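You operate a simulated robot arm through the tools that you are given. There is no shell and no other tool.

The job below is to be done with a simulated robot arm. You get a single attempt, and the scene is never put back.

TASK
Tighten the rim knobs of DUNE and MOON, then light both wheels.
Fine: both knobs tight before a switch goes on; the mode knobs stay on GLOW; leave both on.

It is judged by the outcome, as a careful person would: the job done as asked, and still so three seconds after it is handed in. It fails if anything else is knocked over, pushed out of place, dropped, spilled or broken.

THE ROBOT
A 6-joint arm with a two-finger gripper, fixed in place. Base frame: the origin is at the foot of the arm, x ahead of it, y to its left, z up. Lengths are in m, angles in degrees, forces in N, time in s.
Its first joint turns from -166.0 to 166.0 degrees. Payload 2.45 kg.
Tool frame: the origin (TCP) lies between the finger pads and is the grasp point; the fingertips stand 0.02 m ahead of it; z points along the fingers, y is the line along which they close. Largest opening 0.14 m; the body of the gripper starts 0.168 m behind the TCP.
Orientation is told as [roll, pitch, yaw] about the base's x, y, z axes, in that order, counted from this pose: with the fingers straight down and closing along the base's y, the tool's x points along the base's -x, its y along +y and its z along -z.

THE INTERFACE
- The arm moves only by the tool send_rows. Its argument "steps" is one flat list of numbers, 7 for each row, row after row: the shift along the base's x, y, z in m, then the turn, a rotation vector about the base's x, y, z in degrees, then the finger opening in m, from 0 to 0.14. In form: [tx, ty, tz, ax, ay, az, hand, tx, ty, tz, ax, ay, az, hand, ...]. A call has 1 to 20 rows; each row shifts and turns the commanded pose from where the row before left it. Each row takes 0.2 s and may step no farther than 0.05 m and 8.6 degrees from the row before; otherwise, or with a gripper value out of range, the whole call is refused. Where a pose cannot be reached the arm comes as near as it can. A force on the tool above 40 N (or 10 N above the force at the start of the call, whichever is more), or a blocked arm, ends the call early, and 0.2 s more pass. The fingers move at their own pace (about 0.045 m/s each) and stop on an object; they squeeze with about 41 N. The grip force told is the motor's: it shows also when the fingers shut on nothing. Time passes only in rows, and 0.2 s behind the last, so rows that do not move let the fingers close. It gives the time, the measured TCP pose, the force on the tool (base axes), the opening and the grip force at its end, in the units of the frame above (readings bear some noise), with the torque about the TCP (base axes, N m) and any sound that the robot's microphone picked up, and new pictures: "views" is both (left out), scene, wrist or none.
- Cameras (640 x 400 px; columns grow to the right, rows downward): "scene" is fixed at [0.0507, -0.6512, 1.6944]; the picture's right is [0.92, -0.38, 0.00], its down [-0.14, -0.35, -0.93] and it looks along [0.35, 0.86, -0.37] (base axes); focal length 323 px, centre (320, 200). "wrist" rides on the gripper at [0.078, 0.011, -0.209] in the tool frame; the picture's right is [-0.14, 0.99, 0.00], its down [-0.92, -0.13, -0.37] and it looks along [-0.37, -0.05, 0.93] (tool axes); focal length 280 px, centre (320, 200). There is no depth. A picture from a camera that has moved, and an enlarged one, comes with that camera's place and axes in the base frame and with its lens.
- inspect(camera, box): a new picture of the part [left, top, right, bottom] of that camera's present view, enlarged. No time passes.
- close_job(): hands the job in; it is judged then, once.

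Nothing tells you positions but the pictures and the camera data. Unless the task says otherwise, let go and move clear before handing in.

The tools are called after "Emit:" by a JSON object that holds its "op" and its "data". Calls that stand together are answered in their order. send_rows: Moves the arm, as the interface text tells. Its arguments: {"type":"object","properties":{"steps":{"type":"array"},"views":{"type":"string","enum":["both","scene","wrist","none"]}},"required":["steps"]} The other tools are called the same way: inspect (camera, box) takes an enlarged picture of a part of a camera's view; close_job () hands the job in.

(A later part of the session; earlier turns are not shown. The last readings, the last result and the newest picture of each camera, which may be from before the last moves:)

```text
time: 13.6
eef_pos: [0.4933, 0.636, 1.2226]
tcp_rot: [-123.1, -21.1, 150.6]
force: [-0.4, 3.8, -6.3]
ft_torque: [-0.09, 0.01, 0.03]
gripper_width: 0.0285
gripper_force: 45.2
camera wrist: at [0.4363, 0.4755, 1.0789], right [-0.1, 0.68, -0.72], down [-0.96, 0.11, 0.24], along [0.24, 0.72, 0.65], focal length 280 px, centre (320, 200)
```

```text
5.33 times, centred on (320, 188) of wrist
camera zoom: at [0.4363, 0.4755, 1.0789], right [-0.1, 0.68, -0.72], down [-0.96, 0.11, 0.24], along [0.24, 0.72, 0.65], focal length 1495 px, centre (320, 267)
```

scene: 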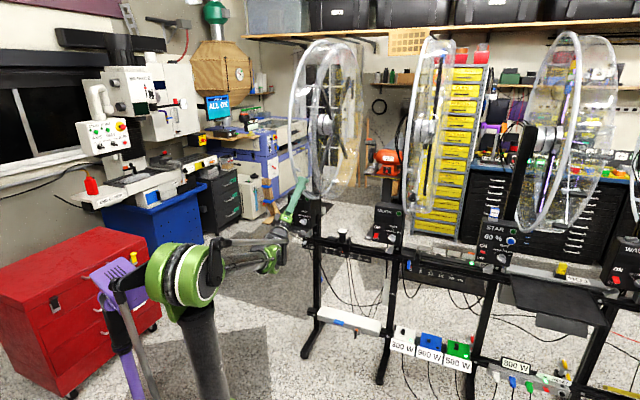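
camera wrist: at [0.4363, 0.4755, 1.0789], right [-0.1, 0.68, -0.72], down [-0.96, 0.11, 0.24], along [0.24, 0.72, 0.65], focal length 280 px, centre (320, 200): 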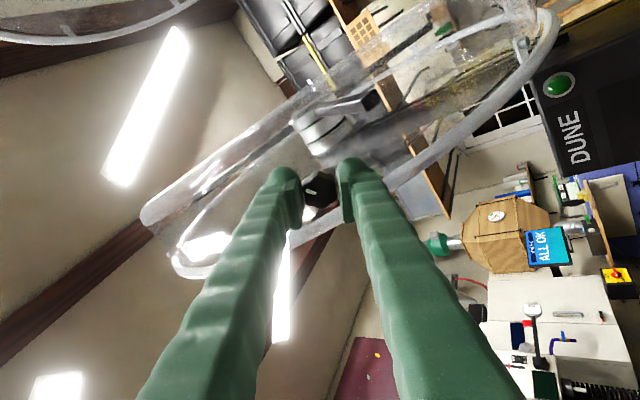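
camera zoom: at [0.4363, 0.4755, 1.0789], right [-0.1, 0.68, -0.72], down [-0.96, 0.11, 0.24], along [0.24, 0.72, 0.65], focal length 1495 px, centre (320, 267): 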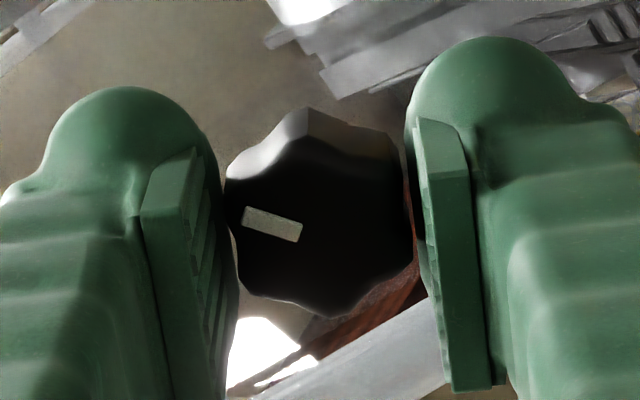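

The knob is turning with the gripper at little torque. I'll keep turning.

Emit:
{"op": "send_rows", "data": {"steps": [0, 0, 0, 4.63, 5.09, 4.09, 0.02, 0, 0, 0, 4.63, 5.09, 4.09, 0.02, 0, 0, 0, 4.63, 5.09, 4.09, 0.02, 0, 0, 0, 4.63, 5.09, 4.09, 0.02, 0, 0, 0, 4.63, 5.09, 4.09, 0.02, 0, 0, 0, 4.63, 5.09, 4.09, 0.02], "views": "both"}}

Emit:
{"op": "inspect", "data": {"camera": "wrist", "box": [260, 150, 380, 225]}}

```text
time: 15.0
eef_pos: [0.4933, 0.635, 1.2215]
tcp_rot: [-153.7, -54.8, -163.9]
force: [5.3, 5.8, 5.5]
ft_torque: [-0.17, -0.34, -0.26]
gripper_width: 0.0283
gripper_force: 44.9
camera wrist: at [0.4098, 0.5251, 1.0485], right [-0.67, 0.73, -0.14], down [-0.65, -0.48, 0.6], along [0.37, 0.49, 0.79], focal length 280 px, centre (320, 200)
```

scene: 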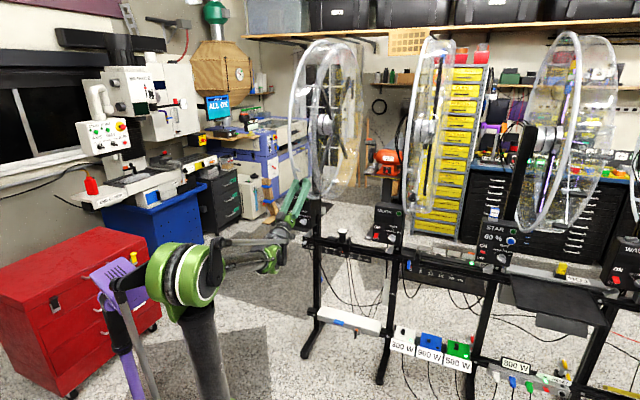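
wrist: 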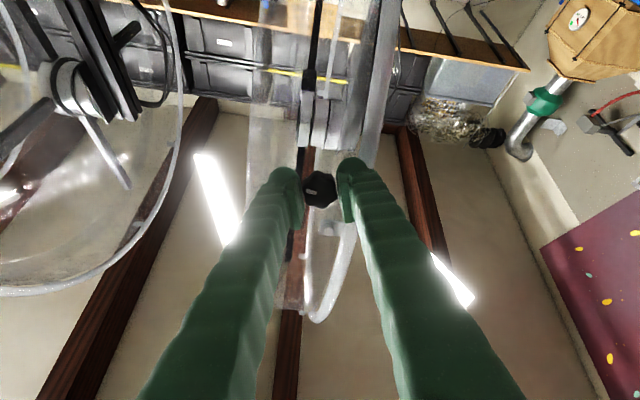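

```text
5.33 times, centred on (320, 188) of wrist
camera zoom: at [0.4098, 0.5251, 1.0485], right [-0.67, 0.73, -0.14], down [-0.65, -0.48, 0.6], along [0.37, 0.49, 0.79], focal length 1495 px, centre (320, 267)
```

zoom: 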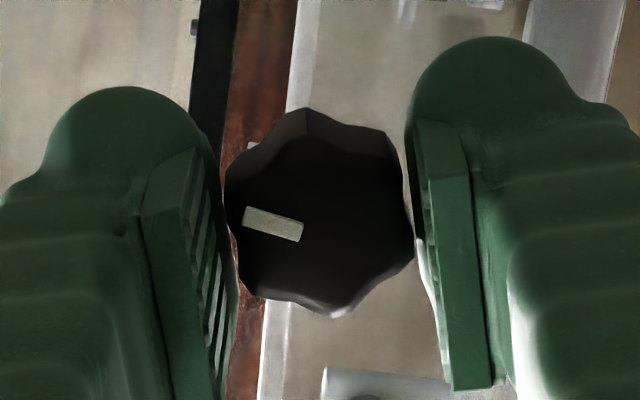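

Resisting torque has risen to about 0.45 N·m after roughly 70°, so it is tightening. I'll add a little more in small steps to find the stop.

Emit:
{"op": "send_rows", "data": {"steps": [0, 0, 0, 2.9, 3.18, 2.55, 0.02, 0, 0, 0, 2.9, 3.18, 2.55, 0.02], "views": "wrist"}}

Emit:
{"op": "inspect", "data": {"camera": "wrist", "box": [260, 150, 380, 225]}}

```text
time: 15.6
eef_pos: [0.4936, 0.6351, 1.2221]
tcp_rot: [-168.2, -58.1, -146.8]
force: [5.8, 2.5, 4.5]
ft_torque: [-0.14, -0.34, -0.24]
gripper_width: 0.0279
gripper_force: 44.6
camera wrist: at [0.4, 0.5344, 1.0471], right [-0.74, 0.67, 0.01], down [-0.53, -0.59, 0.61], along [0.41, 0.44, 0.8], focal length 280 px, centre (320, 200)
```

wrist: 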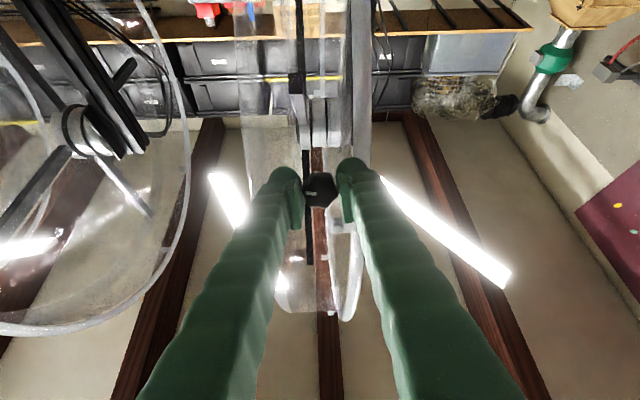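

```text
5.33 times, centred on (320, 188) of wrist
camera zoom: at [0.4, 0.5344, 1.0471], right [-0.74, 0.67, 0.01], down [-0.53, -0.59, 0.61], along [0.41, 0.44, 0.8], focal length 1495 px, centre (320, 267)
```

zoom: 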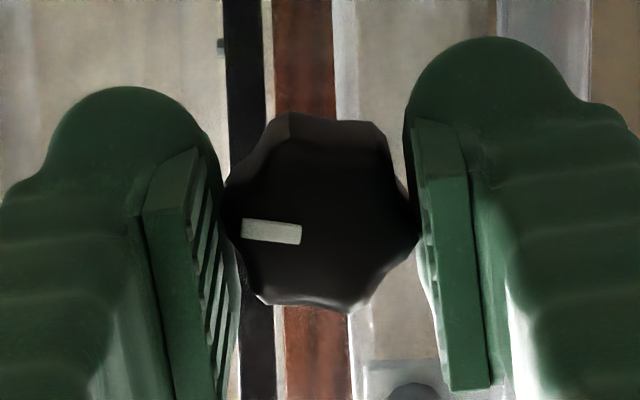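

The knob now stays still while the pads slip, so it seems to be at its stop. To be sure, I'll release, wind back, re-grip and apply torque again.

Emit:
{"op": "send_rows", "data": {"steps": [0, 0, 0, 0, 0, 0, 0.045, 0, 0, 0, 0, 0, 0, 0.045, 0, 0, 0, -4.63, -5.09, -4.09, 0.045, 0, 0, 0, -4.63, -5.09, -4.09, 0.045, 0, 0, 0, -4.63, -5.09, -4.09, 0.045, 0, 0, 0, -4.63, -5.09, -4.09, 0.045, 0, 0, 0, 0, 0, 0, 0.045], "views": "wrist"}}

Emit:
{"op": "inspect", "data": {"camera": "wrist", "box": [260, 150, 380, 225]}}

```text
time: 17.2
eef_pos: [0.4927, 0.6348, 1.2218]
tcp_rot: [-133.5, -41.3, 169.2]
force: [-0.3, 0.4, 0.0]
ft_torque: [0.0, -0.02, -0.04]
gripper_width: 0.0448
gripper_force: 0.1
camera wrist: at [0.4265, 0.5013, 1.0583], right [-0.44, 0.78, -0.45], down [-0.85, -0.2, 0.49], along [0.29, 0.6, 0.75], focal length 280 px, centre (320, 200)
```

wrist: 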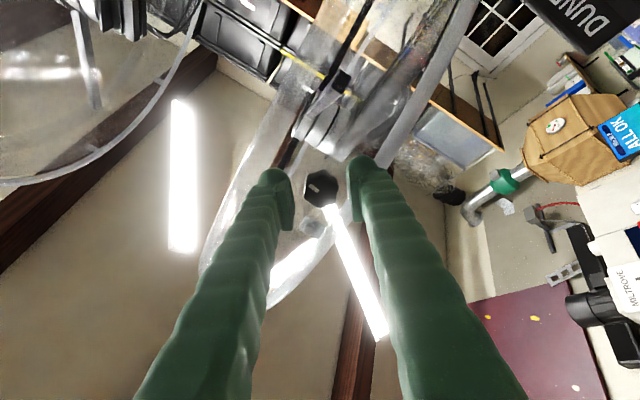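

```text
5.33 times, centred on (320, 188) of wrist
camera zoom: at [0.4265, 0.5013, 1.0583], right [-0.44, 0.78, -0.45], down [-0.85, -0.2, 0.49], along [0.29, 0.6, 0.75], focal length 1495 px, centre (320, 267)
```

zoom: 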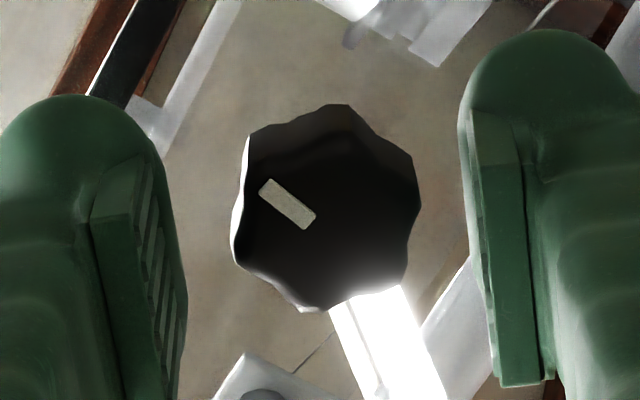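

The knob stayed put when released. Re-gripping and turning again.

Emit:
{"op": "send_rows", "data": {"steps": [0, 0, 0, 0, 0, 0, 0.01, 0, 0, 0, 0, 0, 0, 0.01, 0, 0, 0, 0, 0, 0, 0.01, 0, 0, 0, 2.9, 3.18, 2.55, 0.01, 0, 0, 0, 2.9, 3.18, 2.55, 0.01], "views": "wrist"}}

Emit:
{"op": "inspect", "data": {"camera": "wrist", "box": [260, 150, 380, 225]}}

```text
time: 18.4
eef_pos: [0.4933, 0.6348, 1.2235]
tcp_rot: [-140.8, -48.2, 179.8]
force: [2.9, 7.7, -1.6]
ft_torque: [-0.37, -0.51, -0.3]
gripper_width: 0.0283
gripper_force: 44.8
camera wrist: at [0.4192, 0.5126, 1.0526], right [-0.56, 0.77, -0.31], down [-0.77, -0.33, 0.55], along [0.32, 0.55, 0.77], focal length 280 px, centre (320, 200)
```

wrist: 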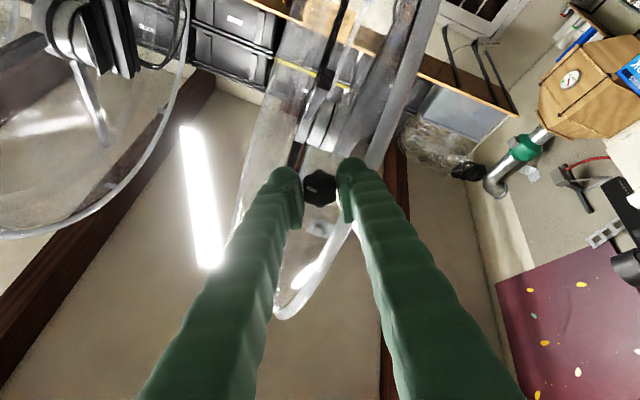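

```text
5.33 times, centred on (320, 188) of wrist
camera zoom: at [0.4192, 0.5126, 1.0526], right [-0.56, 0.77, -0.31], down [-0.77, -0.33, 0.55], along [0.32, 0.55, 0.77], focal length 1495 px, centre (320, 267)
```

zoom: 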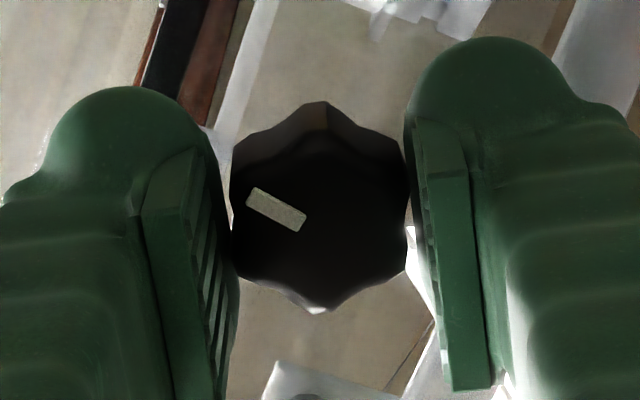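

Torque reached about 0.7 N·m with no further movement, so DUNE's knob is tight. I'll unwind, release and back straight off.

Emit:
{"op": "send_rows", "data": {"steps": [0, 0, 0, -2.9, -3.18, -2.55, 0.01, 0, 0, 0, -1.2, -1.3, -1.0, 0.03, 0, 0, 0, 0, 0, 0, 0.05, 0, 0, 0, 0, 0, 0, 0.05, -0.0116, -0.0127, -0.0102, 0, 0, 0, 0.05, -0.0174, -0.0191, -0.0153, 0, 0, 0, 0.05, -0.0232, -0.0254, -0.0204, 0, 0, 0, 0.06, -0.0232, -0.0254, -0.0204, 0, 0, 0, 0.06, -0.0232, -0.0254, -0.0204, 0, 0, 0, 0.06], "views": "both"}}

Emit:
{"op": "inspect", "data": {"camera": "scene", "box": [286, 165, 326, 190]}}

```text
time: 20.4
eef_pos: [0.3962, 0.5259, 1.1372]
tcp_rot: [-135.2, -43.3, 172.6]
force: [0.9, 0.7, 0.6]
ft_torque: [-0.01, 0.01, 0.02]
gripper_width: 0.0601
gripper_force: 0.1
camera wrist: at [0.3294, 0.3958, 0.971], right [-0.48, 0.77, -0.41], down [-0.83, -0.25, 0.51], along [0.29, 0.59, 0.76], focal length 280 px, centre (320, 200)
```

scene: 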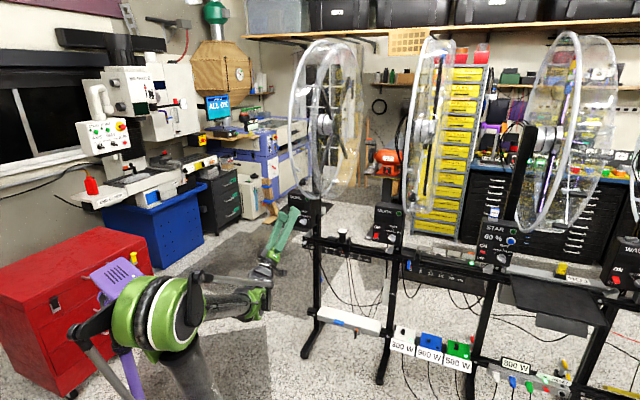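
wrist: 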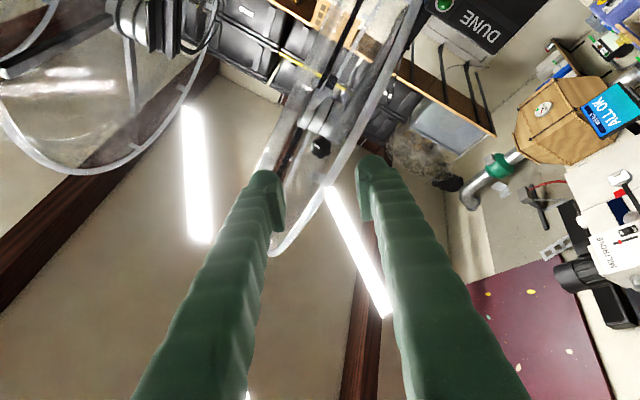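

```text
16.00 times, centred on (306, 178) of scene
camera zoom: at [0.0507, -0.6512, 1.6944], right [0.92, -0.38, 0.0], down [-0.14, -0.35, -0.93], along [0.35, 0.86, -0.37], focal length 5173 px, centre (544, 560)
```

zoom: 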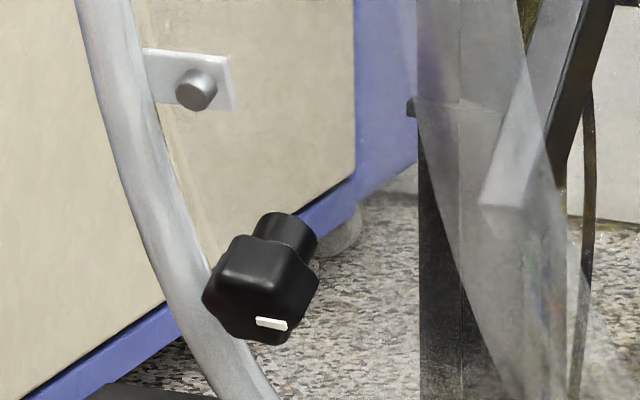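

DUNE's knob is turned and nothing else moved. Next I'll travel along the rail direction to MOON's knob, near (0.84, 0.30, 1.22), winding the tool back for turning room.

Emit:
{"op": "send_rows", "data": {"steps": [0.0357, -0.0319, 0.001, -2.9, -3.18, -2.55, 0.08, 0.0357, -0.0319, 0.001, -2.9, -3.18, -2.55, 0.08, 0.0357, -0.0319, 0.001, -2.9, -3.18, -2.55, 0.08, 0.0357, -0.0319, 0.001, -2.9, -3.18, -2.55, 0.08, 0.0357, -0.0319, 0.001, -2.9, -3.18, -2.55, 0.08], "views": "both"}}

```text
time: 21.6
eef_pos: [0.4443, 0.463, 1.1434]
tcp_rot: [-124.1, -26.4, 149.5]
force: [0.2, 0.2, 0.4]
ft_torque: [0.0, -0.04, -0.01]
gripper_width: 0.0799
gripper_force: 0.0
out of reach, approached as far as the arm can: row 1, 2, 3, 4, 5
camera wrist: at [0.3734, 0.313, 0.996], right [-0.13, 0.73, -0.67], down [-0.94, 0.12, 0.32], along [0.31, 0.68, 0.67], focal length 280 px, centre (320, 200)
```

scene: 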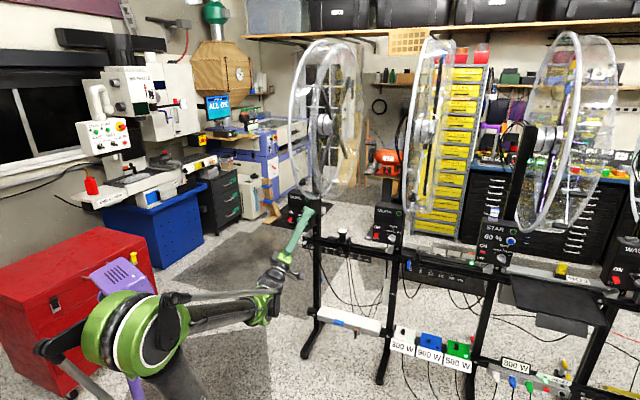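
wrist: 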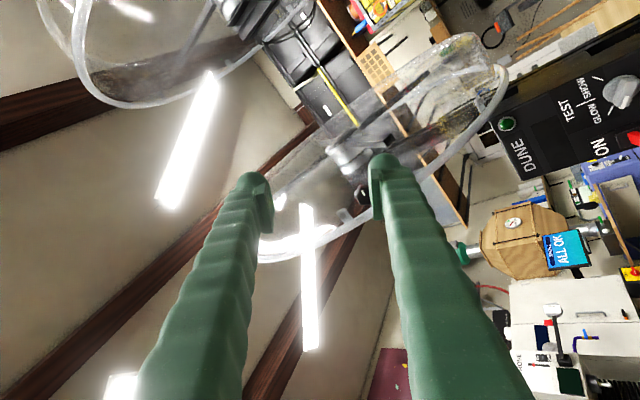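

The arm ran into a reach limit on the way, stopped safely, and moved only part of the distance. I'll test with small moves which part is limiting: the translation or the winding back.

Emit:
{"op": "send_rows", "data": {"steps": [0.0, 0.0, 0.0, 4.9, 4.5, 3.9, 0.08, 0.0, 0.0, 0.0, 4.9, 4.5, 3.9, 0.08, 0.0, 0.0, 0.0, 4.9, 4.5, 3.9, 0.08, 0.0, 0.0, 0.0, 4.9, 4.5, 3.9, 0.08], "views": "none"}}

Emit:
{"op": "send_rows", "data": {"steps": [0.02, -0.02, 0.0, 0, 0, 0, 0.08], "views": "none"}}

Emit:
{"op": "send_rows", "data": {"steps": [0.02, -0.02, 0.0, 0, 0, 0, 0.08], "views": "none"}}

```text
time: 22.6
eef_pos: [0.4346, 0.4719, 1.1404]
tcp_rot: [-142.0, -48.6, 177.2]
force: [-0.8, 0.4, 0.6]
ft_torque: [-0.01, -0.01, 0.01]
gripper_width: 0.0798
gripper_force: 0.1
out of reach, approached as far as the arm can: row 1
```

```text
time: 23.0
eef_pos: [0.4391, 0.4611, 1.1414]
tcp_rot: [-142.0, -49.0, 176.8]
force: [-0.2, 0.3, 0.9]
ft_torque: [-0.01, -0.01, 0.03]
gripper_width: 0.0801
gripper_force: 0.0
out of reach, approached as far as the arm can: row 1
```

```text
time: 23.4
eef_pos: [0.4436, 0.4574, 1.1415]
tcp_rot: [-142.1, -49.1, 176.5]
force: [-1.1, 0.5, 0.5]
ft_torque: [0.03, -0.04, 0.0]
gripper_width: 0.0801
gripper_force: 0.0
out of reach, approached as far as the arm can: row 1
```

Pure translation is the limited part, so a joint is at its limit. I'll probe small changes of heading and elevation to find the way out.

Emit:
{"op": "send_rows", "data": {"steps": [0, 0, 0, 0, 0, -6, 0.08], "views": "none"}}

Emit:
{"op": "send_rows", "data": {"steps": [0.02, -0.02, 0.0, 0, 0, 0, 0.08], "views": "none"}}

Emit:
{"op": "send_rows", "data": {"steps": [-0.02, -0.02, 0.0, 0, 0, 0, 0.08], "views": "none"}}

Emit:
{"op": "send_rows", "data": {"steps": [0, 0, 0.03, 0, 0, 0, 0.08], "views": "none"}}

Emit:
{"op": "send_rows", "data": {"steps": [0.0, 0.0, 0.0, -5, 5, 0, 0.08], "views": "scene"}}

```text
time: 23.8
eef_pos: [0.4418, 0.4578, 1.1407]
tcp_rot: [-141.6, -48.2, 171.4]
force: [0.0, -0.9, 0.0]
ft_torque: [0.03, -0.03, 0.01]
gripper_width: 0.08
gripper_force: 0.0
```

```text
time: 24.2
eef_pos: [0.4603, 0.4363, 1.1387]
tcp_rot: [-141.6, -48.2, 171.4]
force: [-0.5, -0.1, -0.6]
ft_torque: [0.05, 0.0, 0.01]
gripper_width: 0.0796
gripper_force: 0.1
```

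```text
time: 24.6
eef_pos: [0.4413, 0.4168, 1.1392]
tcp_rot: [-141.6, -48.3, 171.5]
force: [-0.3, 0.4, 1.1]
ft_torque: [-0.04, 0.01, 0.01]
gripper_width: 0.08
gripper_force: 0.0
```

```text
time: 25.0
eef_pos: [0.4412, 0.4167, 1.1681]
tcp_rot: [-141.5, -48.1, 171.4]
force: [1.0, 0.0, 0.9]
ft_torque: [0.02, 0.04, -0.01]
gripper_width: 0.08
gripper_force: 0.0
```

```text
time: 25.4
eef_pos: [0.441, 0.4173, 1.1691]
tcp_rot: [-132.3, -51.9, 164.3]
force: [0.2, -0.3, 0.2]
ft_torque: [0.0, 0.01, -0.01]
gripper_width: 0.0799
gripper_force: 0.2
```

scene: 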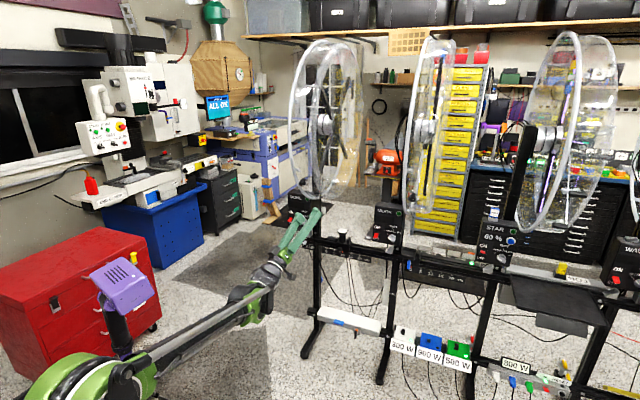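

The limit is in the wrist branch: the tool cannot point left of the arm's plane while tilted up in this configuration. I'll tilt the tool down, swing toward MOON's side, and later tilt up again so the wrist comes around the other way.

Emit:
{"op": "send_rows", "data": {"steps": [0.016, -0.0265, -0.03, -5.14, 6.13, 0.6, 0.06, 0.016, -0.0265, -0.03, -5.14, 6.13, 0.6, 0.06, 0.016, -0.0265, -0.03, -5.14, 6.13, 0.6, 0.06, 0.016, -0.0265, -0.03, -5.14, 6.13, 0.6, 0.06], "views": "scene"}}

```text
time: 26.4
eef_pos: [0.4848, 0.3359, 1.0463]
tcp_rot: [-75.0, -59.0, 118.1]
force: [-0.1, -0.9, -0.2]
ft_torque: [0.02, 0.02, -0.02]
gripper_width: 0.06
gripper_force: 0.0
out of reach, approached as far as the arm can: row 2, 3
```

scene: 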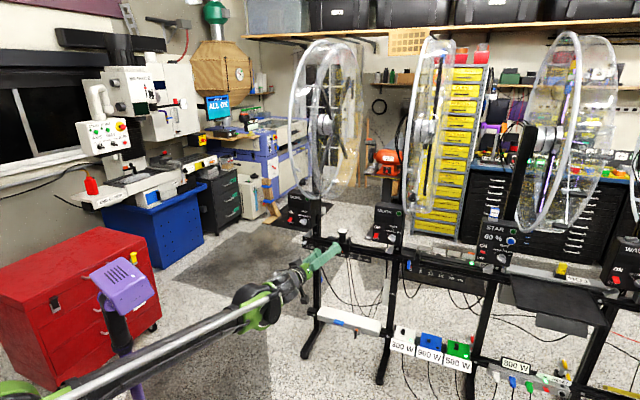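

The arm is passing through; the elbow swung but remains clear. Continuing the same motion.

Emit:
{"op": "send_rows", "data": {"steps": [0.016, -0.0265, -0.025, -5.14, 6.13, 0.6, 0.06, 0.016, -0.0265, -0.025, -5.14, 6.13, 0.6, 0.06, 0.016, -0.0265, -0.02, -5.14, 6.13, 0.6, 0.06, 0.016, -0.0265, -0.02, -5.14, 6.13, 0.6, 0.06], "views": "both"}}

```text
time: 27.4
eef_pos: [0.5488, 0.2288, 0.959]
tcp_rot: [-29.9, -42.6, 84.6]
force: [0.5, -0.6, 0.2]
ft_torque: [-0.02, -0.05, -0.05]
gripper_width: 0.06
gripper_force: 0.1
camera wrist: at [0.4208, 0.065, 1.0369], right [-0.81, 0.51, -0.27], down [-0.03, 0.42, 0.91], along [0.58, 0.75, -0.33], focal length 280 px, centre (320, 200)
```

scene: 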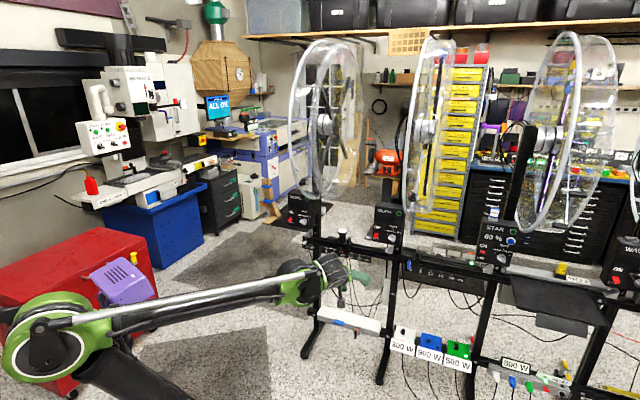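
wrist: 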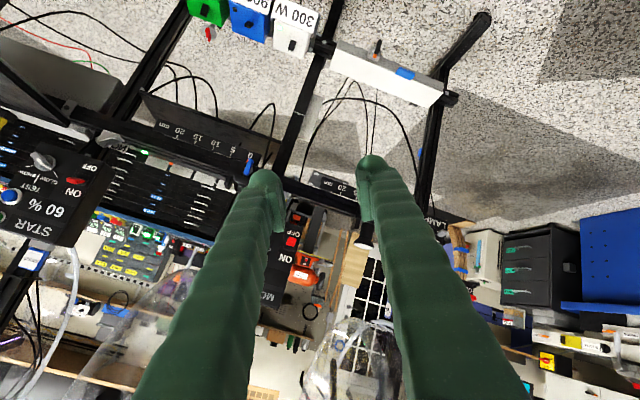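

The tool now points forward and down at heading 44°. I'll shift further to MOON's side so the wrist bends left, then start raising the tool.

Emit:
{"op": "send_rows", "data": {"steps": [0.03, -0.032, 0.0, 0, 0, 1.5, 0.06, 0.03, -0.032, 0.0, 0, 0, 1.5, 0.06, 0.03, -0.032, 0.0, 0, 0, 1.5, 0.06, 0.03, -0.032, 0.0, 0, 0, 1.5, 0.06, 0, 0, 0.02, 6.13, -5.14, 0, 0.06, 0, 0, 0.02, 6.13, -5.14, 0, 0.06, 0, 0, 0.02, 6.13, -5.14, 0, 0.06], "views": "both"}}

```text
time: 29.0
eef_pos: [0.6697, 0.1009, 1.0211]
tcp_rot: [-60.0, -58.0, 114.2]
force: [-0.7, -0.1, 0.3]
ft_torque: [-0.01, -0.01, 0.0]
gripper_width: 0.0602
gripper_force: 0.0
camera wrist: at [0.5507, -0.0853, 1.0054], right [-0.78, 0.53, -0.34], down [-0.33, 0.11, 0.94], along [0.53, 0.84, 0.09], focal length 280 px, centre (320, 200)
```

scene: 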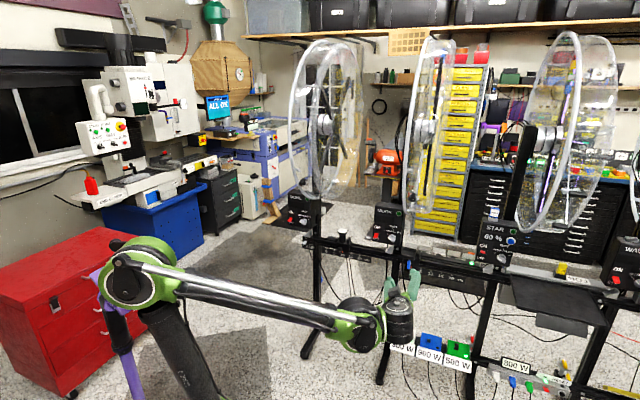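
wrist: 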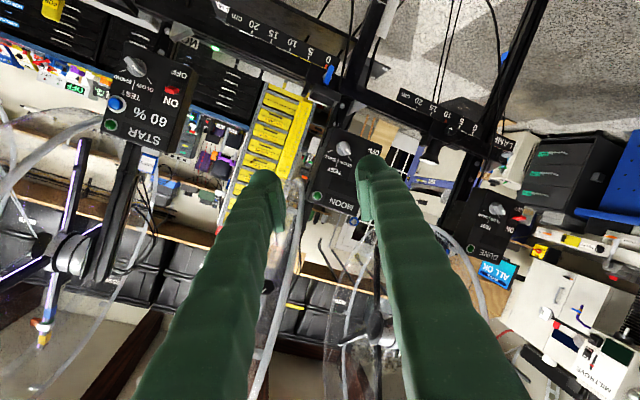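

No limits reached and the wrist now bends to the left. I'll raise the tool to about 31° while moving to a point 20 cm short of MOON's knob.

Emit:
{"op": "send_rows", "data": {"steps": [0.009, 0.0123, 0.0167, 5.89, -5.12, -0.3, 0.07, 0.009, 0.0123, 0.0167, 5.89, -5.12, -0.3, 0.07, 0.009, 0.0123, 0.0167, 5.89, -5.12, -0.3, 0.07, 0.009, 0.0123, 0.0167, 5.89, -5.12, -0.3, 0.07, 0.009, 0.0123, 0.0167, 5.89, -5.12, -0.3, 0.07, 0.009, 0.0123, 0.0167, 5.89, -5.12, -0.3, 0.07], "views": "both"}}

```text
time: 30.4
eef_pos: [0.7204, 0.1759, 1.1205]
tcp_rot: [-141.8, -48.5, -178.1]
force: [0.4, 0.7, 0.5]
ft_torque: [0.0, 0.01, -0.01]
gripper_width: 0.0702
gripper_force: 0.1
camera wrist: at [0.6507, 0.0531, 0.9493], right [-0.57, 0.76, -0.3], down [-0.76, -0.35, 0.55], along [0.31, 0.55, 0.78], focal length 280 px, centre (320, 200)
```

scene: 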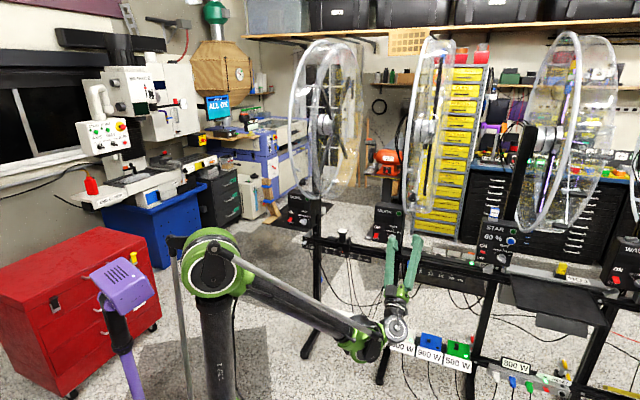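
wrist: 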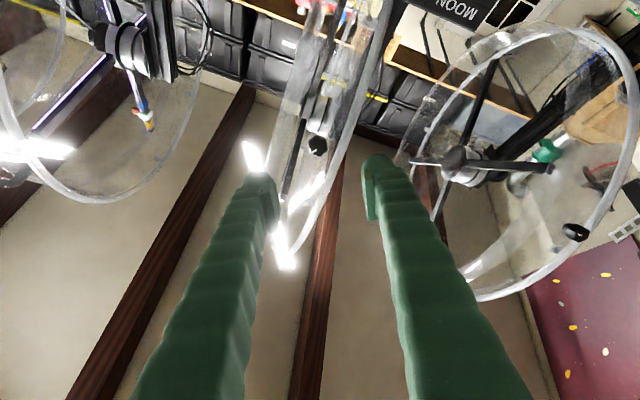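

The tool is in front of MOON's knob in the right configuration. Zooming in to locate the knob.

Emit:
{"op": "inspect", "data": {"camera": "wrist", "box": [270, 115, 366, 175]}}

Emit:
{"op": "inspect", "data": {"camera": "scene", "box": [390, 180, 440, 211]}}

Emit:
{"op": "inspect", "data": {"camera": "wrist", "box": [500, 180, 640, 280]}}

```text
6.67 times, centred on (318, 145) of wrist
camera zoom: at [0.6507, 0.0531, 0.9493], right [-0.57, 0.76, -0.3], down [-0.76, -0.35, 0.55], along [0.31, 0.55, 0.78], focal length 1869 px, centre (333, 567)
```

zoom: 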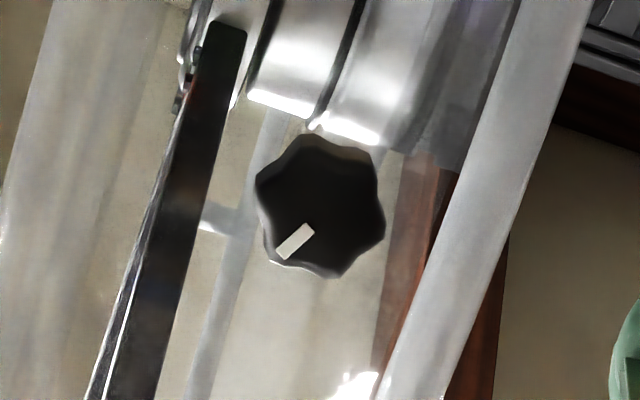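

```text
12.80 times, centred on (415, 196) of scene
camera zoom: at [0.0507, -0.6512, 1.6944], right [0.92, -0.38, 0.0], down [-0.14, -0.35, -0.93], along [0.35, 0.86, -0.37], focal length 4138 px, centre (-896, 258)
```

zoom: 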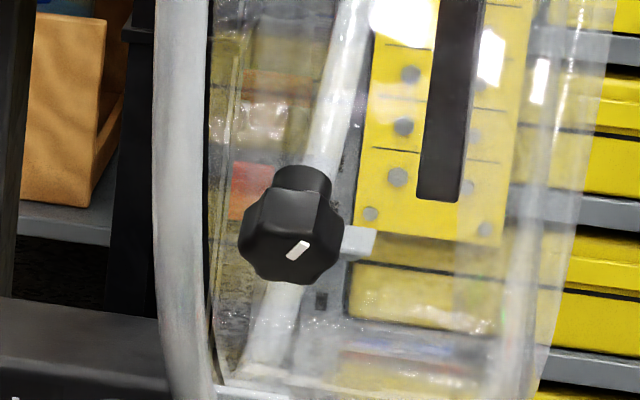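

```text
4.00 times, centred on (570, 230) of wrist
camera zoom: at [0.6507, 0.0531, 0.9493], right [-0.57, 0.76, -0.3], down [-0.76, -0.35, 0.55], along [0.31, 0.55, 0.78], focal length 1122 px, centre (-680, 80)
```

zoom: 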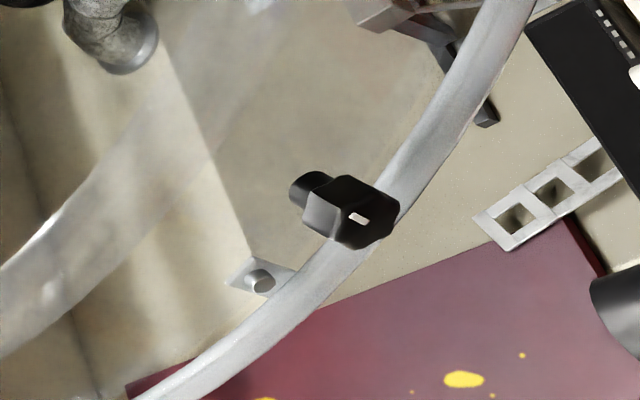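

MOON's knob is confirmed at (0.839, 0.303, 1.225), loose and oriented like DUNE's. I'll wind the tool back 66° and approach to 8 cm.

Emit:
{"op": "send_rows", "data": {"steps": [0.0082, 0.0086, 0.007, -4.69, -5.26, -4.3, 0.05, 0.0082, 0.0086, 0.007, -4.69, -5.26, -4.3, 0.05, 0.0082, 0.0086, 0.007, -4.69, -5.26, -4.3, 0.05, 0.0082, 0.0086, 0.007, -4.69, -5.26, -4.3, 0.05, 0.0082, 0.0086, 0.007, -4.69, -5.26, -4.3, 0.05, 0.0082, 0.0086, 0.007, -4.69, -5.26, -4.3, 0.05, 0.0082, 0.0086, 0.007, -4.69, -5.26, -4.3, 0.05, 0.0082, 0.0086, 0.007, -4.69, -5.26, -4.3, 0.05], "views": "both"}}

Emit:
{"op": "inspect", "data": {"camera": "wrist", "box": [260, 140, 380, 215]}}

```text
time: 32.2
eef_pos: [0.7891, 0.244, 1.1759]
tcp_rot: [-121.4, 4.1, 135.7]
force: [0.0, 0.4, -0.4]
ft_torque: [-0.01, 0.0, -0.02]
gripper_width: 0.0499
gripper_force: 0.1
camera wrist: at [0.7315, 0.06, 1.0639], right [0.31, 0.42, -0.85], down [-0.92, 0.36, -0.15], along [0.25, 0.83, 0.5], focal length 280 px, centre (320, 200)
```

scene: 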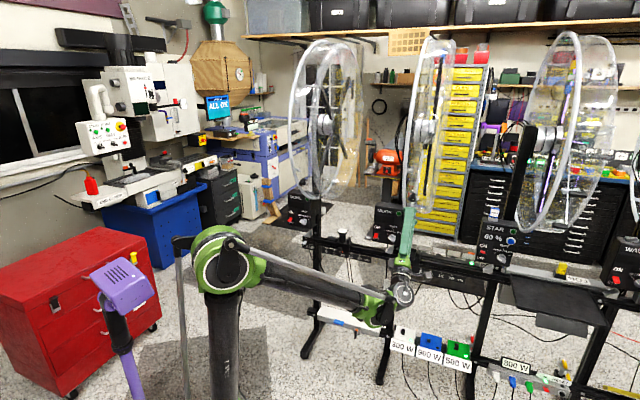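
wrist: 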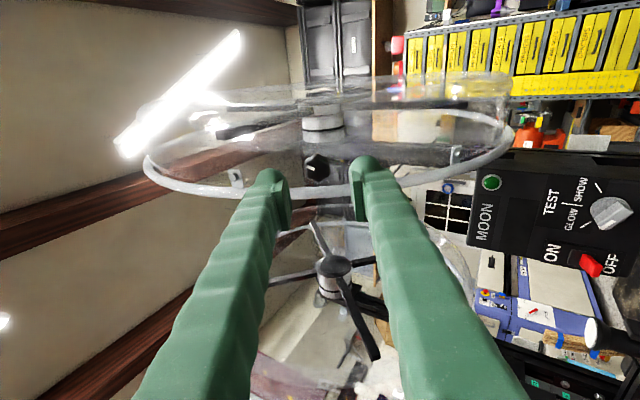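

```text
5.33 times, centred on (320, 178) of wrist
camera zoom: at [0.7315, 0.06, 1.0639], right [0.31, 0.42, -0.85], down [-0.92, 0.36, -0.15], along [0.25, 0.83, 0.5], focal length 1495 px, centre (320, 320)
```

zoom: 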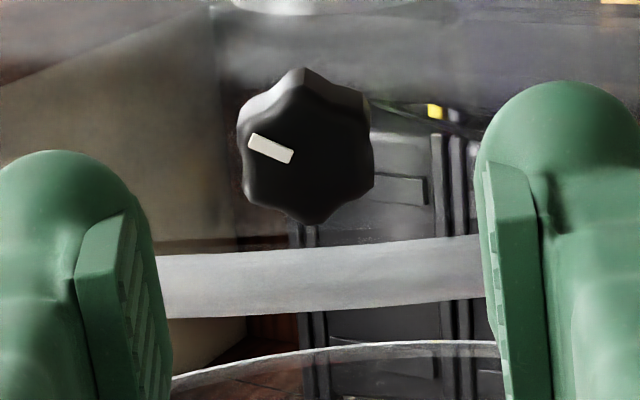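

MOON's knob is on the tool axis to within 2 mm. I'll advance to grasp depth.

Emit:
{"op": "send_rows", "data": {"steps": [0.0152, 0.018, 0.0149, 0, 0, 0, 0.05, 0.0152, 0.018, 0.0149, 0, 0, 0, 0.05, 0.0153, 0.018, 0.0149, 0, 0, 0, 0.05, 0, 0, 0, 0, 0, 0, 0.05], "views": "both"}}

Emit:
{"op": "inspect", "data": {"camera": "wrist", "box": [260, 150, 380, 225]}}

```text
time: 33.2
eef_pos: [0.8348, 0.2978, 1.2211]
tcp_rot: [-121.3, 4.1, 135.9]
force: [0.4, 0.3, 0.1]
ft_torque: [0.0, 0.03, 0.02]
gripper_width: 0.05
gripper_force: 0.0
camera wrist: at [0.7778, 0.1149, 1.1092], right [0.3, 0.42, -0.85], down [-0.92, 0.36, -0.15], along [0.25, 0.83, 0.5], focal length 280 px, centre (320, 200)
```

scene: 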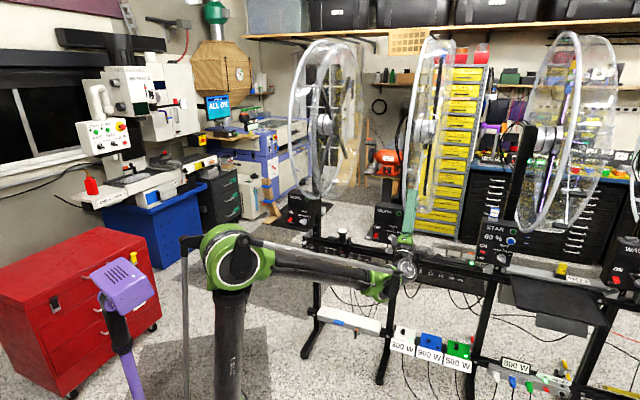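
wrist: 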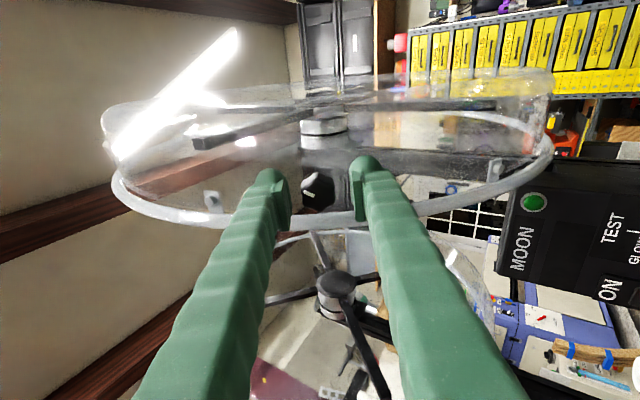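

```text
5.33 times, centred on (320, 188) of wrist
camera zoom: at [0.7778, 0.1149, 1.1092], right [0.3, 0.42, -0.85], down [-0.92, 0.36, -0.15], along [0.25, 0.83, 0.5], focal length 1495 px, centre (320, 267)
```

zoom: 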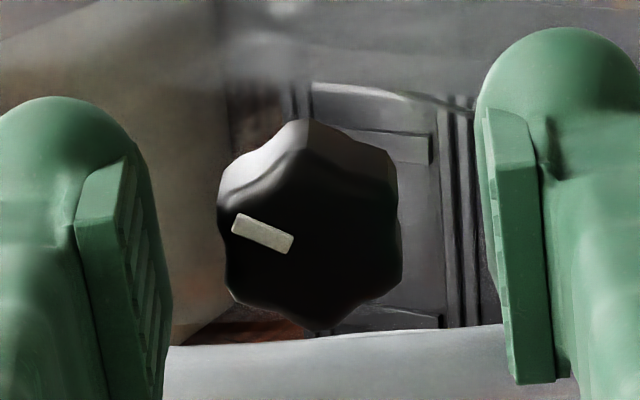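

Well centred. Closing and turning the first 48°.

Emit:
{"op": "send_rows", "data": {"steps": [-0.0003, -0.0004, 0.0009, 0, 0, 0, 0.05, 0, 0, 0, 0, 0, 0, 0.01, 0, 0, 0, 0, 0, 0, 0.01, 0, 0, 0, 0, 0, 0, 0.01, 0, 0, 0, 0, 0, 0, 0.01, 0, 0, 0, 4.56, 5.1, 4.16, 0.01, 0, 0, 0, 4.56, 5.1, 4.16, 0.01, 0, 0, 0, 4.56, 5.1, 4.16, 0.01, 0, 0, 0, 4.56, 5.1, 4.16, 0.01, 0, 0, 0, 4.56, 5.1, 4.16, 0.01, 0, 0, 0, 4.56, 5.1, 4.16, 0.01], "views": "wrist"}}

Emit:
{"op": "inspect", "data": {"camera": "wrist", "box": [260, 150, 380, 225]}}

```text
time: 35.6
eef_pos: [0.8343, 0.2973, 1.2228]
tcp_rot: [-130.0, -36.0, 164.3]
force: [-4.1, -1.0, -7.3]
ft_torque: [0.0, -0.14, 0.05]
gripper_width: 0.0284
gripper_force: 45.4
camera wrist: at [0.7749, 0.1564, 1.0619], right [-0.37, 0.76, -0.53], down [-0.89, -0.13, 0.43], along [0.26, 0.63, 0.73], focal length 280 px, centre (320, 200)
```

wrist: 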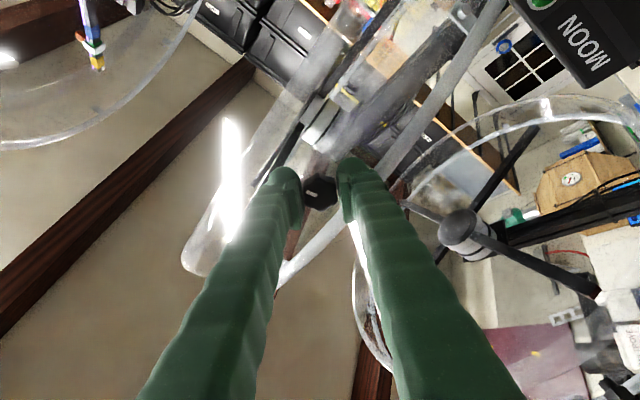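

```text
5.33 times, centred on (320, 188) of wrist
camera zoom: at [0.7749, 0.1564, 1.0619], right [-0.37, 0.76, -0.53], down [-0.89, -0.13, 0.43], along [0.26, 0.63, 0.73], focal length 1495 px, centre (320, 267)
```

zoom: 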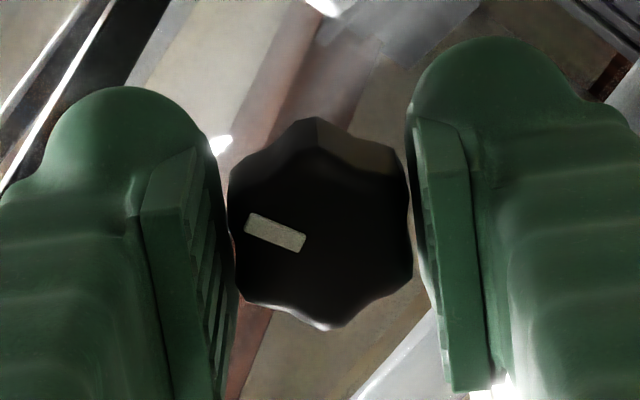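

The knob turns with the gripper and is still fairly free. Continuing in smaller groups while watching torque.

Emit:
{"op": "send_rows", "data": {"steps": [0, 0, 0, 4.56, 5.1, 4.16, 0.01, 0, 0, 0, 4.56, 5.1, 4.16, 0.01, 0, 0, 0, 4.56, 5.1, 4.16, 0.01], "views": "wrist"}}

Emit:
{"op": "inspect", "data": {"camera": "wrist", "box": [260, 150, 380, 225]}}

```text
time: 36.4
eef_pos: [0.8347, 0.298, 1.2226]
tcp_rot: [-147.8, -52.2, -170.5]
force: [10.1, 3.7, 7.3]
ft_torque: [-0.27, -0.29, -0.34]
gripper_width: 0.0289
gripper_force: 45.4
camera wrist: at [0.7579, 0.1815, 1.0497], right [-0.63, 0.74, -0.22], down [-0.7, -0.43, 0.58], along [0.34, 0.52, 0.79], focal length 280 px, centre (320, 200)
```

wrist: 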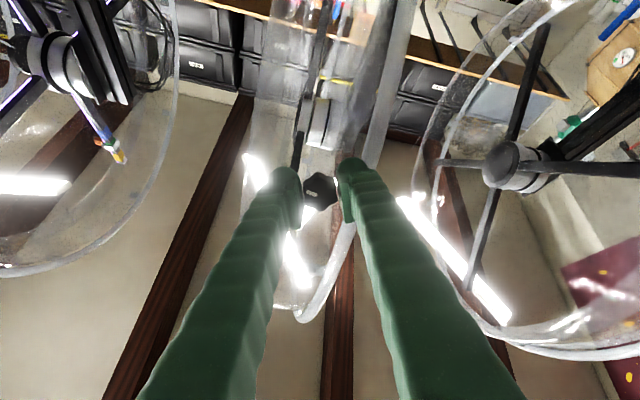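

```text
5.33 times, centred on (320, 188) of wrist
camera zoom: at [0.7579, 0.1815, 1.0497], right [-0.63, 0.74, -0.22], down [-0.7, -0.43, 0.58], along [0.34, 0.52, 0.79], focal length 1495 px, centre (320, 267)
```

zoom: 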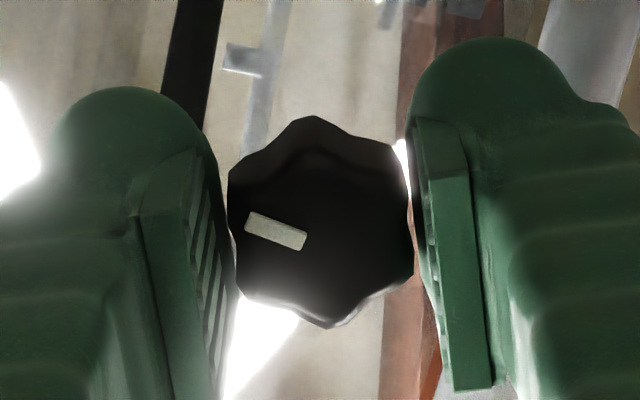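

Torque has risen to about 0.5 N·m at roughly 72°, as on DUNE. A little more to make sure it's at the stop.

Emit:
{"op": "send_rows", "data": {"steps": [0, 0, 0, 2.85, 3.18, 2.6, 0.01, 0, 0, 0, 2.85, 3.18, 2.6, 0.01], "views": "none"}}

Emit:
{"op": "inspect", "data": {"camera": "wrist", "box": [260, 150, 380, 225]}}

Emit:
{"op": "send_rows", "data": {"steps": [0, 0, 0, 0, 0, 0, 0.045, 0, 0, 0, 0, 0, 0, 0.045, 0, 0, 0, -4.56, -5.1, -4.16, 0.045, 0, 0, 0, -4.56, -5.1, -4.16, 0.045, 0, 0, 0, -4.56, -5.1, -4.16, 0.045, 0, 0, 0, -4.56, -5.1, -4.16, 0.045, 0, 0, 0, 0, 0, 0, 0.01, 0, 0, 0, 0, 0, 0, 0.01, 0, 0, 0, 0, 0, 0, 0.01], "views": "none"}}

Emit:
{"op": "inspect", "data": {"camera": "wrist", "box": [260, 150, 380, 225]}}

Emit:
{"op": "send_rows", "data": {"steps": [0, 0, 0, 2.85, 3.18, 2.6, 0.01, 0, 0, 0, 2.85, 3.18, 2.6, 0.01], "views": "none"}}

Emit:
{"op": "inspect", "data": {"camera": "wrist", "box": [260, 150, 380, 225]}}

```text
time: 37.0
eef_pos: [0.8335, 0.2952, 1.2223]
tcp_rot: [-160.4, -56.5, -155.0]
force: [5.7, -1.6, 6.9]
ft_torque: [-0.04, -0.24, -0.25]
gripper_width: 0.0283
gripper_force: 45.5
```

```text
5.33 times, centred on (320, 188) of wrist
camera zoom: at [0.7483, 0.1909, 1.0476], right [-0.71, 0.7, -0.07], down [-0.59, -0.54, 0.6], along [0.38, 0.47, 0.8], focal length 1495 px, centre (320, 267)
```

zoom: 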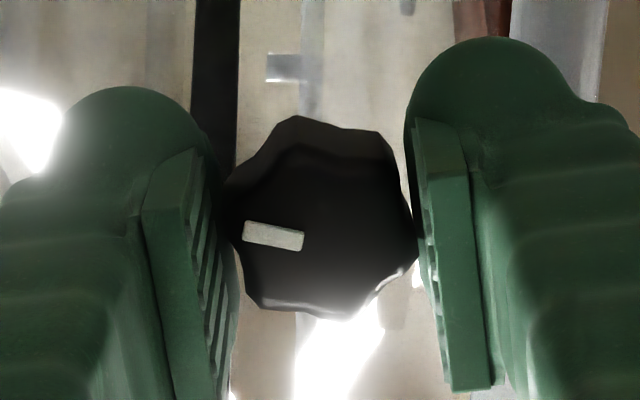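

```text
time: 39.0
eef_pos: [0.8335, 0.2981, 1.222]
tcp_rot: [-131.1, -37.4, 166.0]
force: [6.1, -2.8, 11.7]
ft_torque: [0.09, -0.06, -0.05]
gripper_width: 0.0284
gripper_force: 41.8
```

```text
5.33 times, centred on (320, 188) of wrist
camera zoom: at [0.7734, 0.1581, 1.0602], right [-0.39, 0.77, -0.51], down [-0.88, -0.15, 0.44], along [0.26, 0.62, 0.74], focal length 1495 px, centre (320, 267)
```

zoom: 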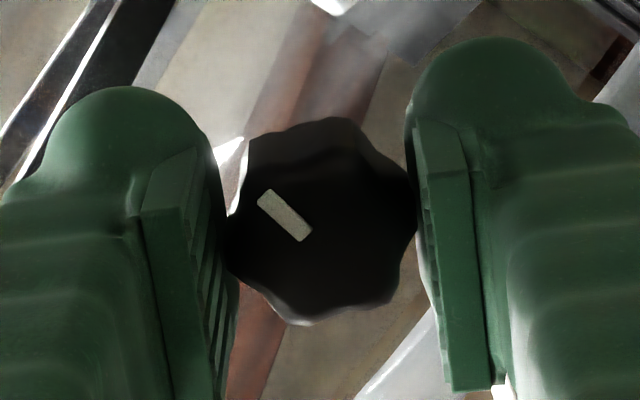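

```text
time: 39.6
eef_pos: [0.8347, 0.2976, 1.223]
tcp_rot: [-136.9, -44.7, 175.2]
force: [3.6, -2.7, 11.0]
ft_torque: [-0.26, -0.57, -0.38]
gripper_width: 0.0283
gripper_force: 44.7
```

```text
5.33 times, centred on (320, 188) of wrist
camera zoom: at [0.7668, 0.1684, 1.0542], right [-0.51, 0.77, -0.38], down [-0.81, -0.28, 0.52], along [0.29, 0.57, 0.77], focal length 1495 px, centre (320, 267)
```

zoom: 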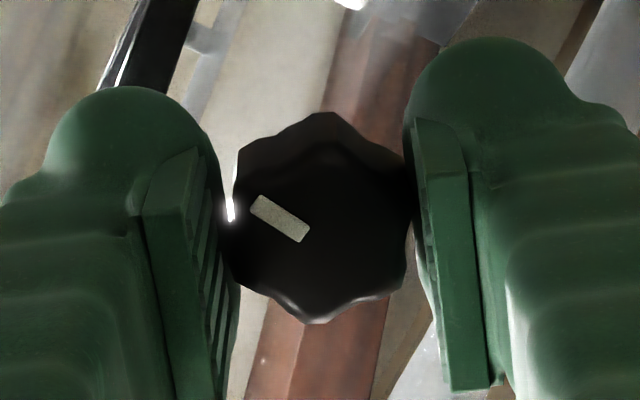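

MOON's knob is tight too: about 0.7 N·m with no movement. I'll release, back off along the axis, then level the tool and look at MOON's rocker switch near (0.86, 0.58, 0.92).

Emit:
{"op": "send_rows", "data": {"steps": [0, 0, 0, -2.85, -3.18, -2.6, 0.01, 0, 0, 0, -1.2, -1.3, -1.0, 0.03, 0, 0, 0, 0, 0, 0, 0.05, 0, 0, 0, 0, 0, 0, 0.05, -0.0114, -0.0127, -0.0104, 0, 0, 0, 0.05, -0.0171, -0.0191, -0.0156, 0, 0, 0, 0.05, -0.0228, -0.0255, -0.0208, 0, 0, 0, 0.05, -0.0228, -0.0255, -0.0208, 0, 0, 0, 0.05, -0.0228, -0.0255, -0.0208, 0, 0, 0, 0.05, -0.0171, -0.0191, -0.0156, 0, 0, 0, 0.05], "views": "scene"}}

Emit:
{"op": "inspect", "data": {"camera": "scene", "box": [370, 180, 450, 250]}}

```text
time: 41.8
eef_pos: [0.7209, 0.1709, 1.1171]
tcp_rot: [-132.4, -39.6, 168.5]
force: [0.2, 0.4, -0.5]
ft_torque: [0.02, -0.01, 0.0]
gripper_width: 0.0501
gripper_force: 0.1
```

scene: 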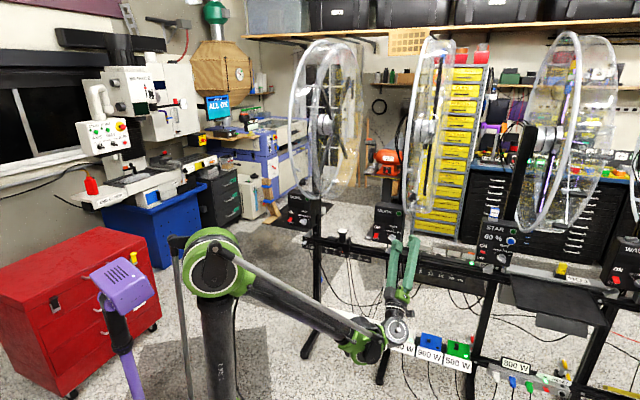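

```text
5.71 times, centred on (410, 215) of scene
camera zoom: at [0.0507, -0.6512, 1.6944], right [0.92, -0.38, 0.0], down [-0.14, -0.35, -0.93], along [0.35, 0.86, -0.37], focal length 1847 px, centre (-194, 114)
```

zoom: 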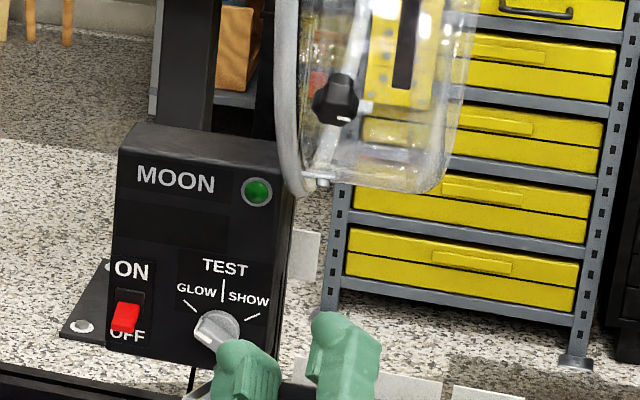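

Both knobs are tightened and nothing is disturbed. I'll now level the tool and move in front of MOON's box.

Emit:
{"op": "send_rows", "data": {"steps": [-0.01, 0.02, -0.04, -5.94, 5.35, 0, 0.03, -0.005, 0.03, -0.035, -5.94, 5.35, 0, 0.0, -0.005, 0.04, -0.025, -5.94, 5.35, 0, 0.0, -0.005, 0.04, -0.025, -5.35, 4.81, 0, 0.0, 0, 0.04, -0.02, 0, 0, 0, 0.0], "views": "both"}}

Emit:
{"op": "inspect", "data": {"camera": "wrist", "box": [240, 120, 480, 270]}}

```text
time: 43.0
eef_pos: [0.6991, 0.3373, 0.9751]
tcp_rot: [-90.1, -48.4, 138.3]
force: [-0.3, 0.5, -0.9]
ft_torque: [0.02, -0.01, 0.0]
gripper_width: 0.0002
gripper_force: 29.3
camera wrist: at [0.5931, 0.1531, 0.9099], right [-0.62, 0.56, -0.55], down [-0.63, 0.07, 0.77], along [0.47, 0.83, 0.31], focal length 280 px, centre (320, 200)
```

scene: 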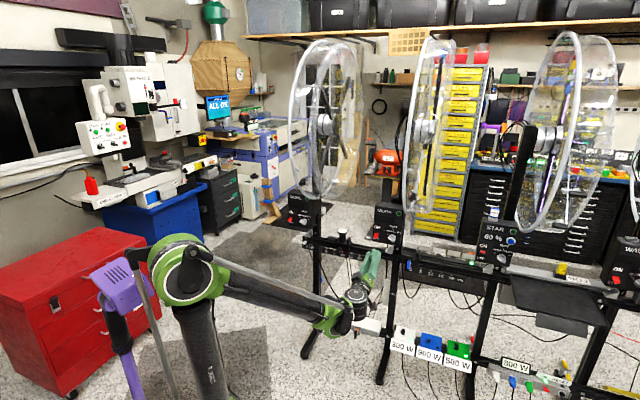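
wrist: 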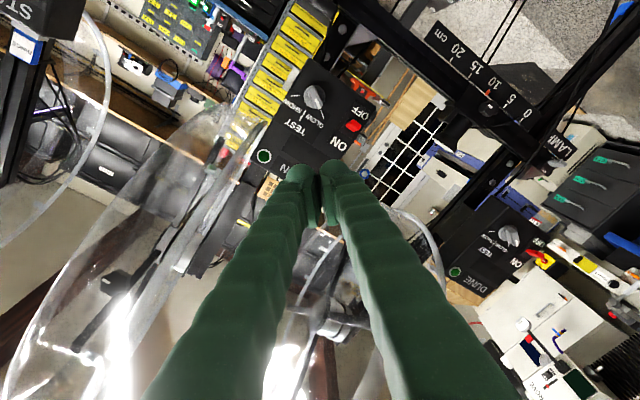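

```text
2.67 times, centred on (360, 195) of wrist
camera zoom: at [0.5931, 0.1531, 0.9099], right [-0.62, 0.56, -0.55], down [-0.63, 0.07, 0.77], along [0.47, 0.83, 0.31], focal length 748 px, centre (213, 213)
```

zoom: 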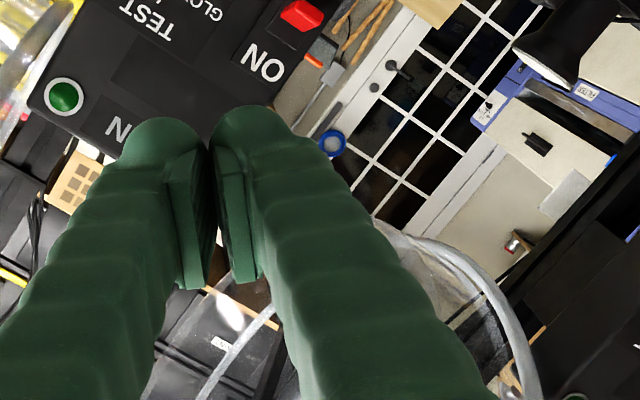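

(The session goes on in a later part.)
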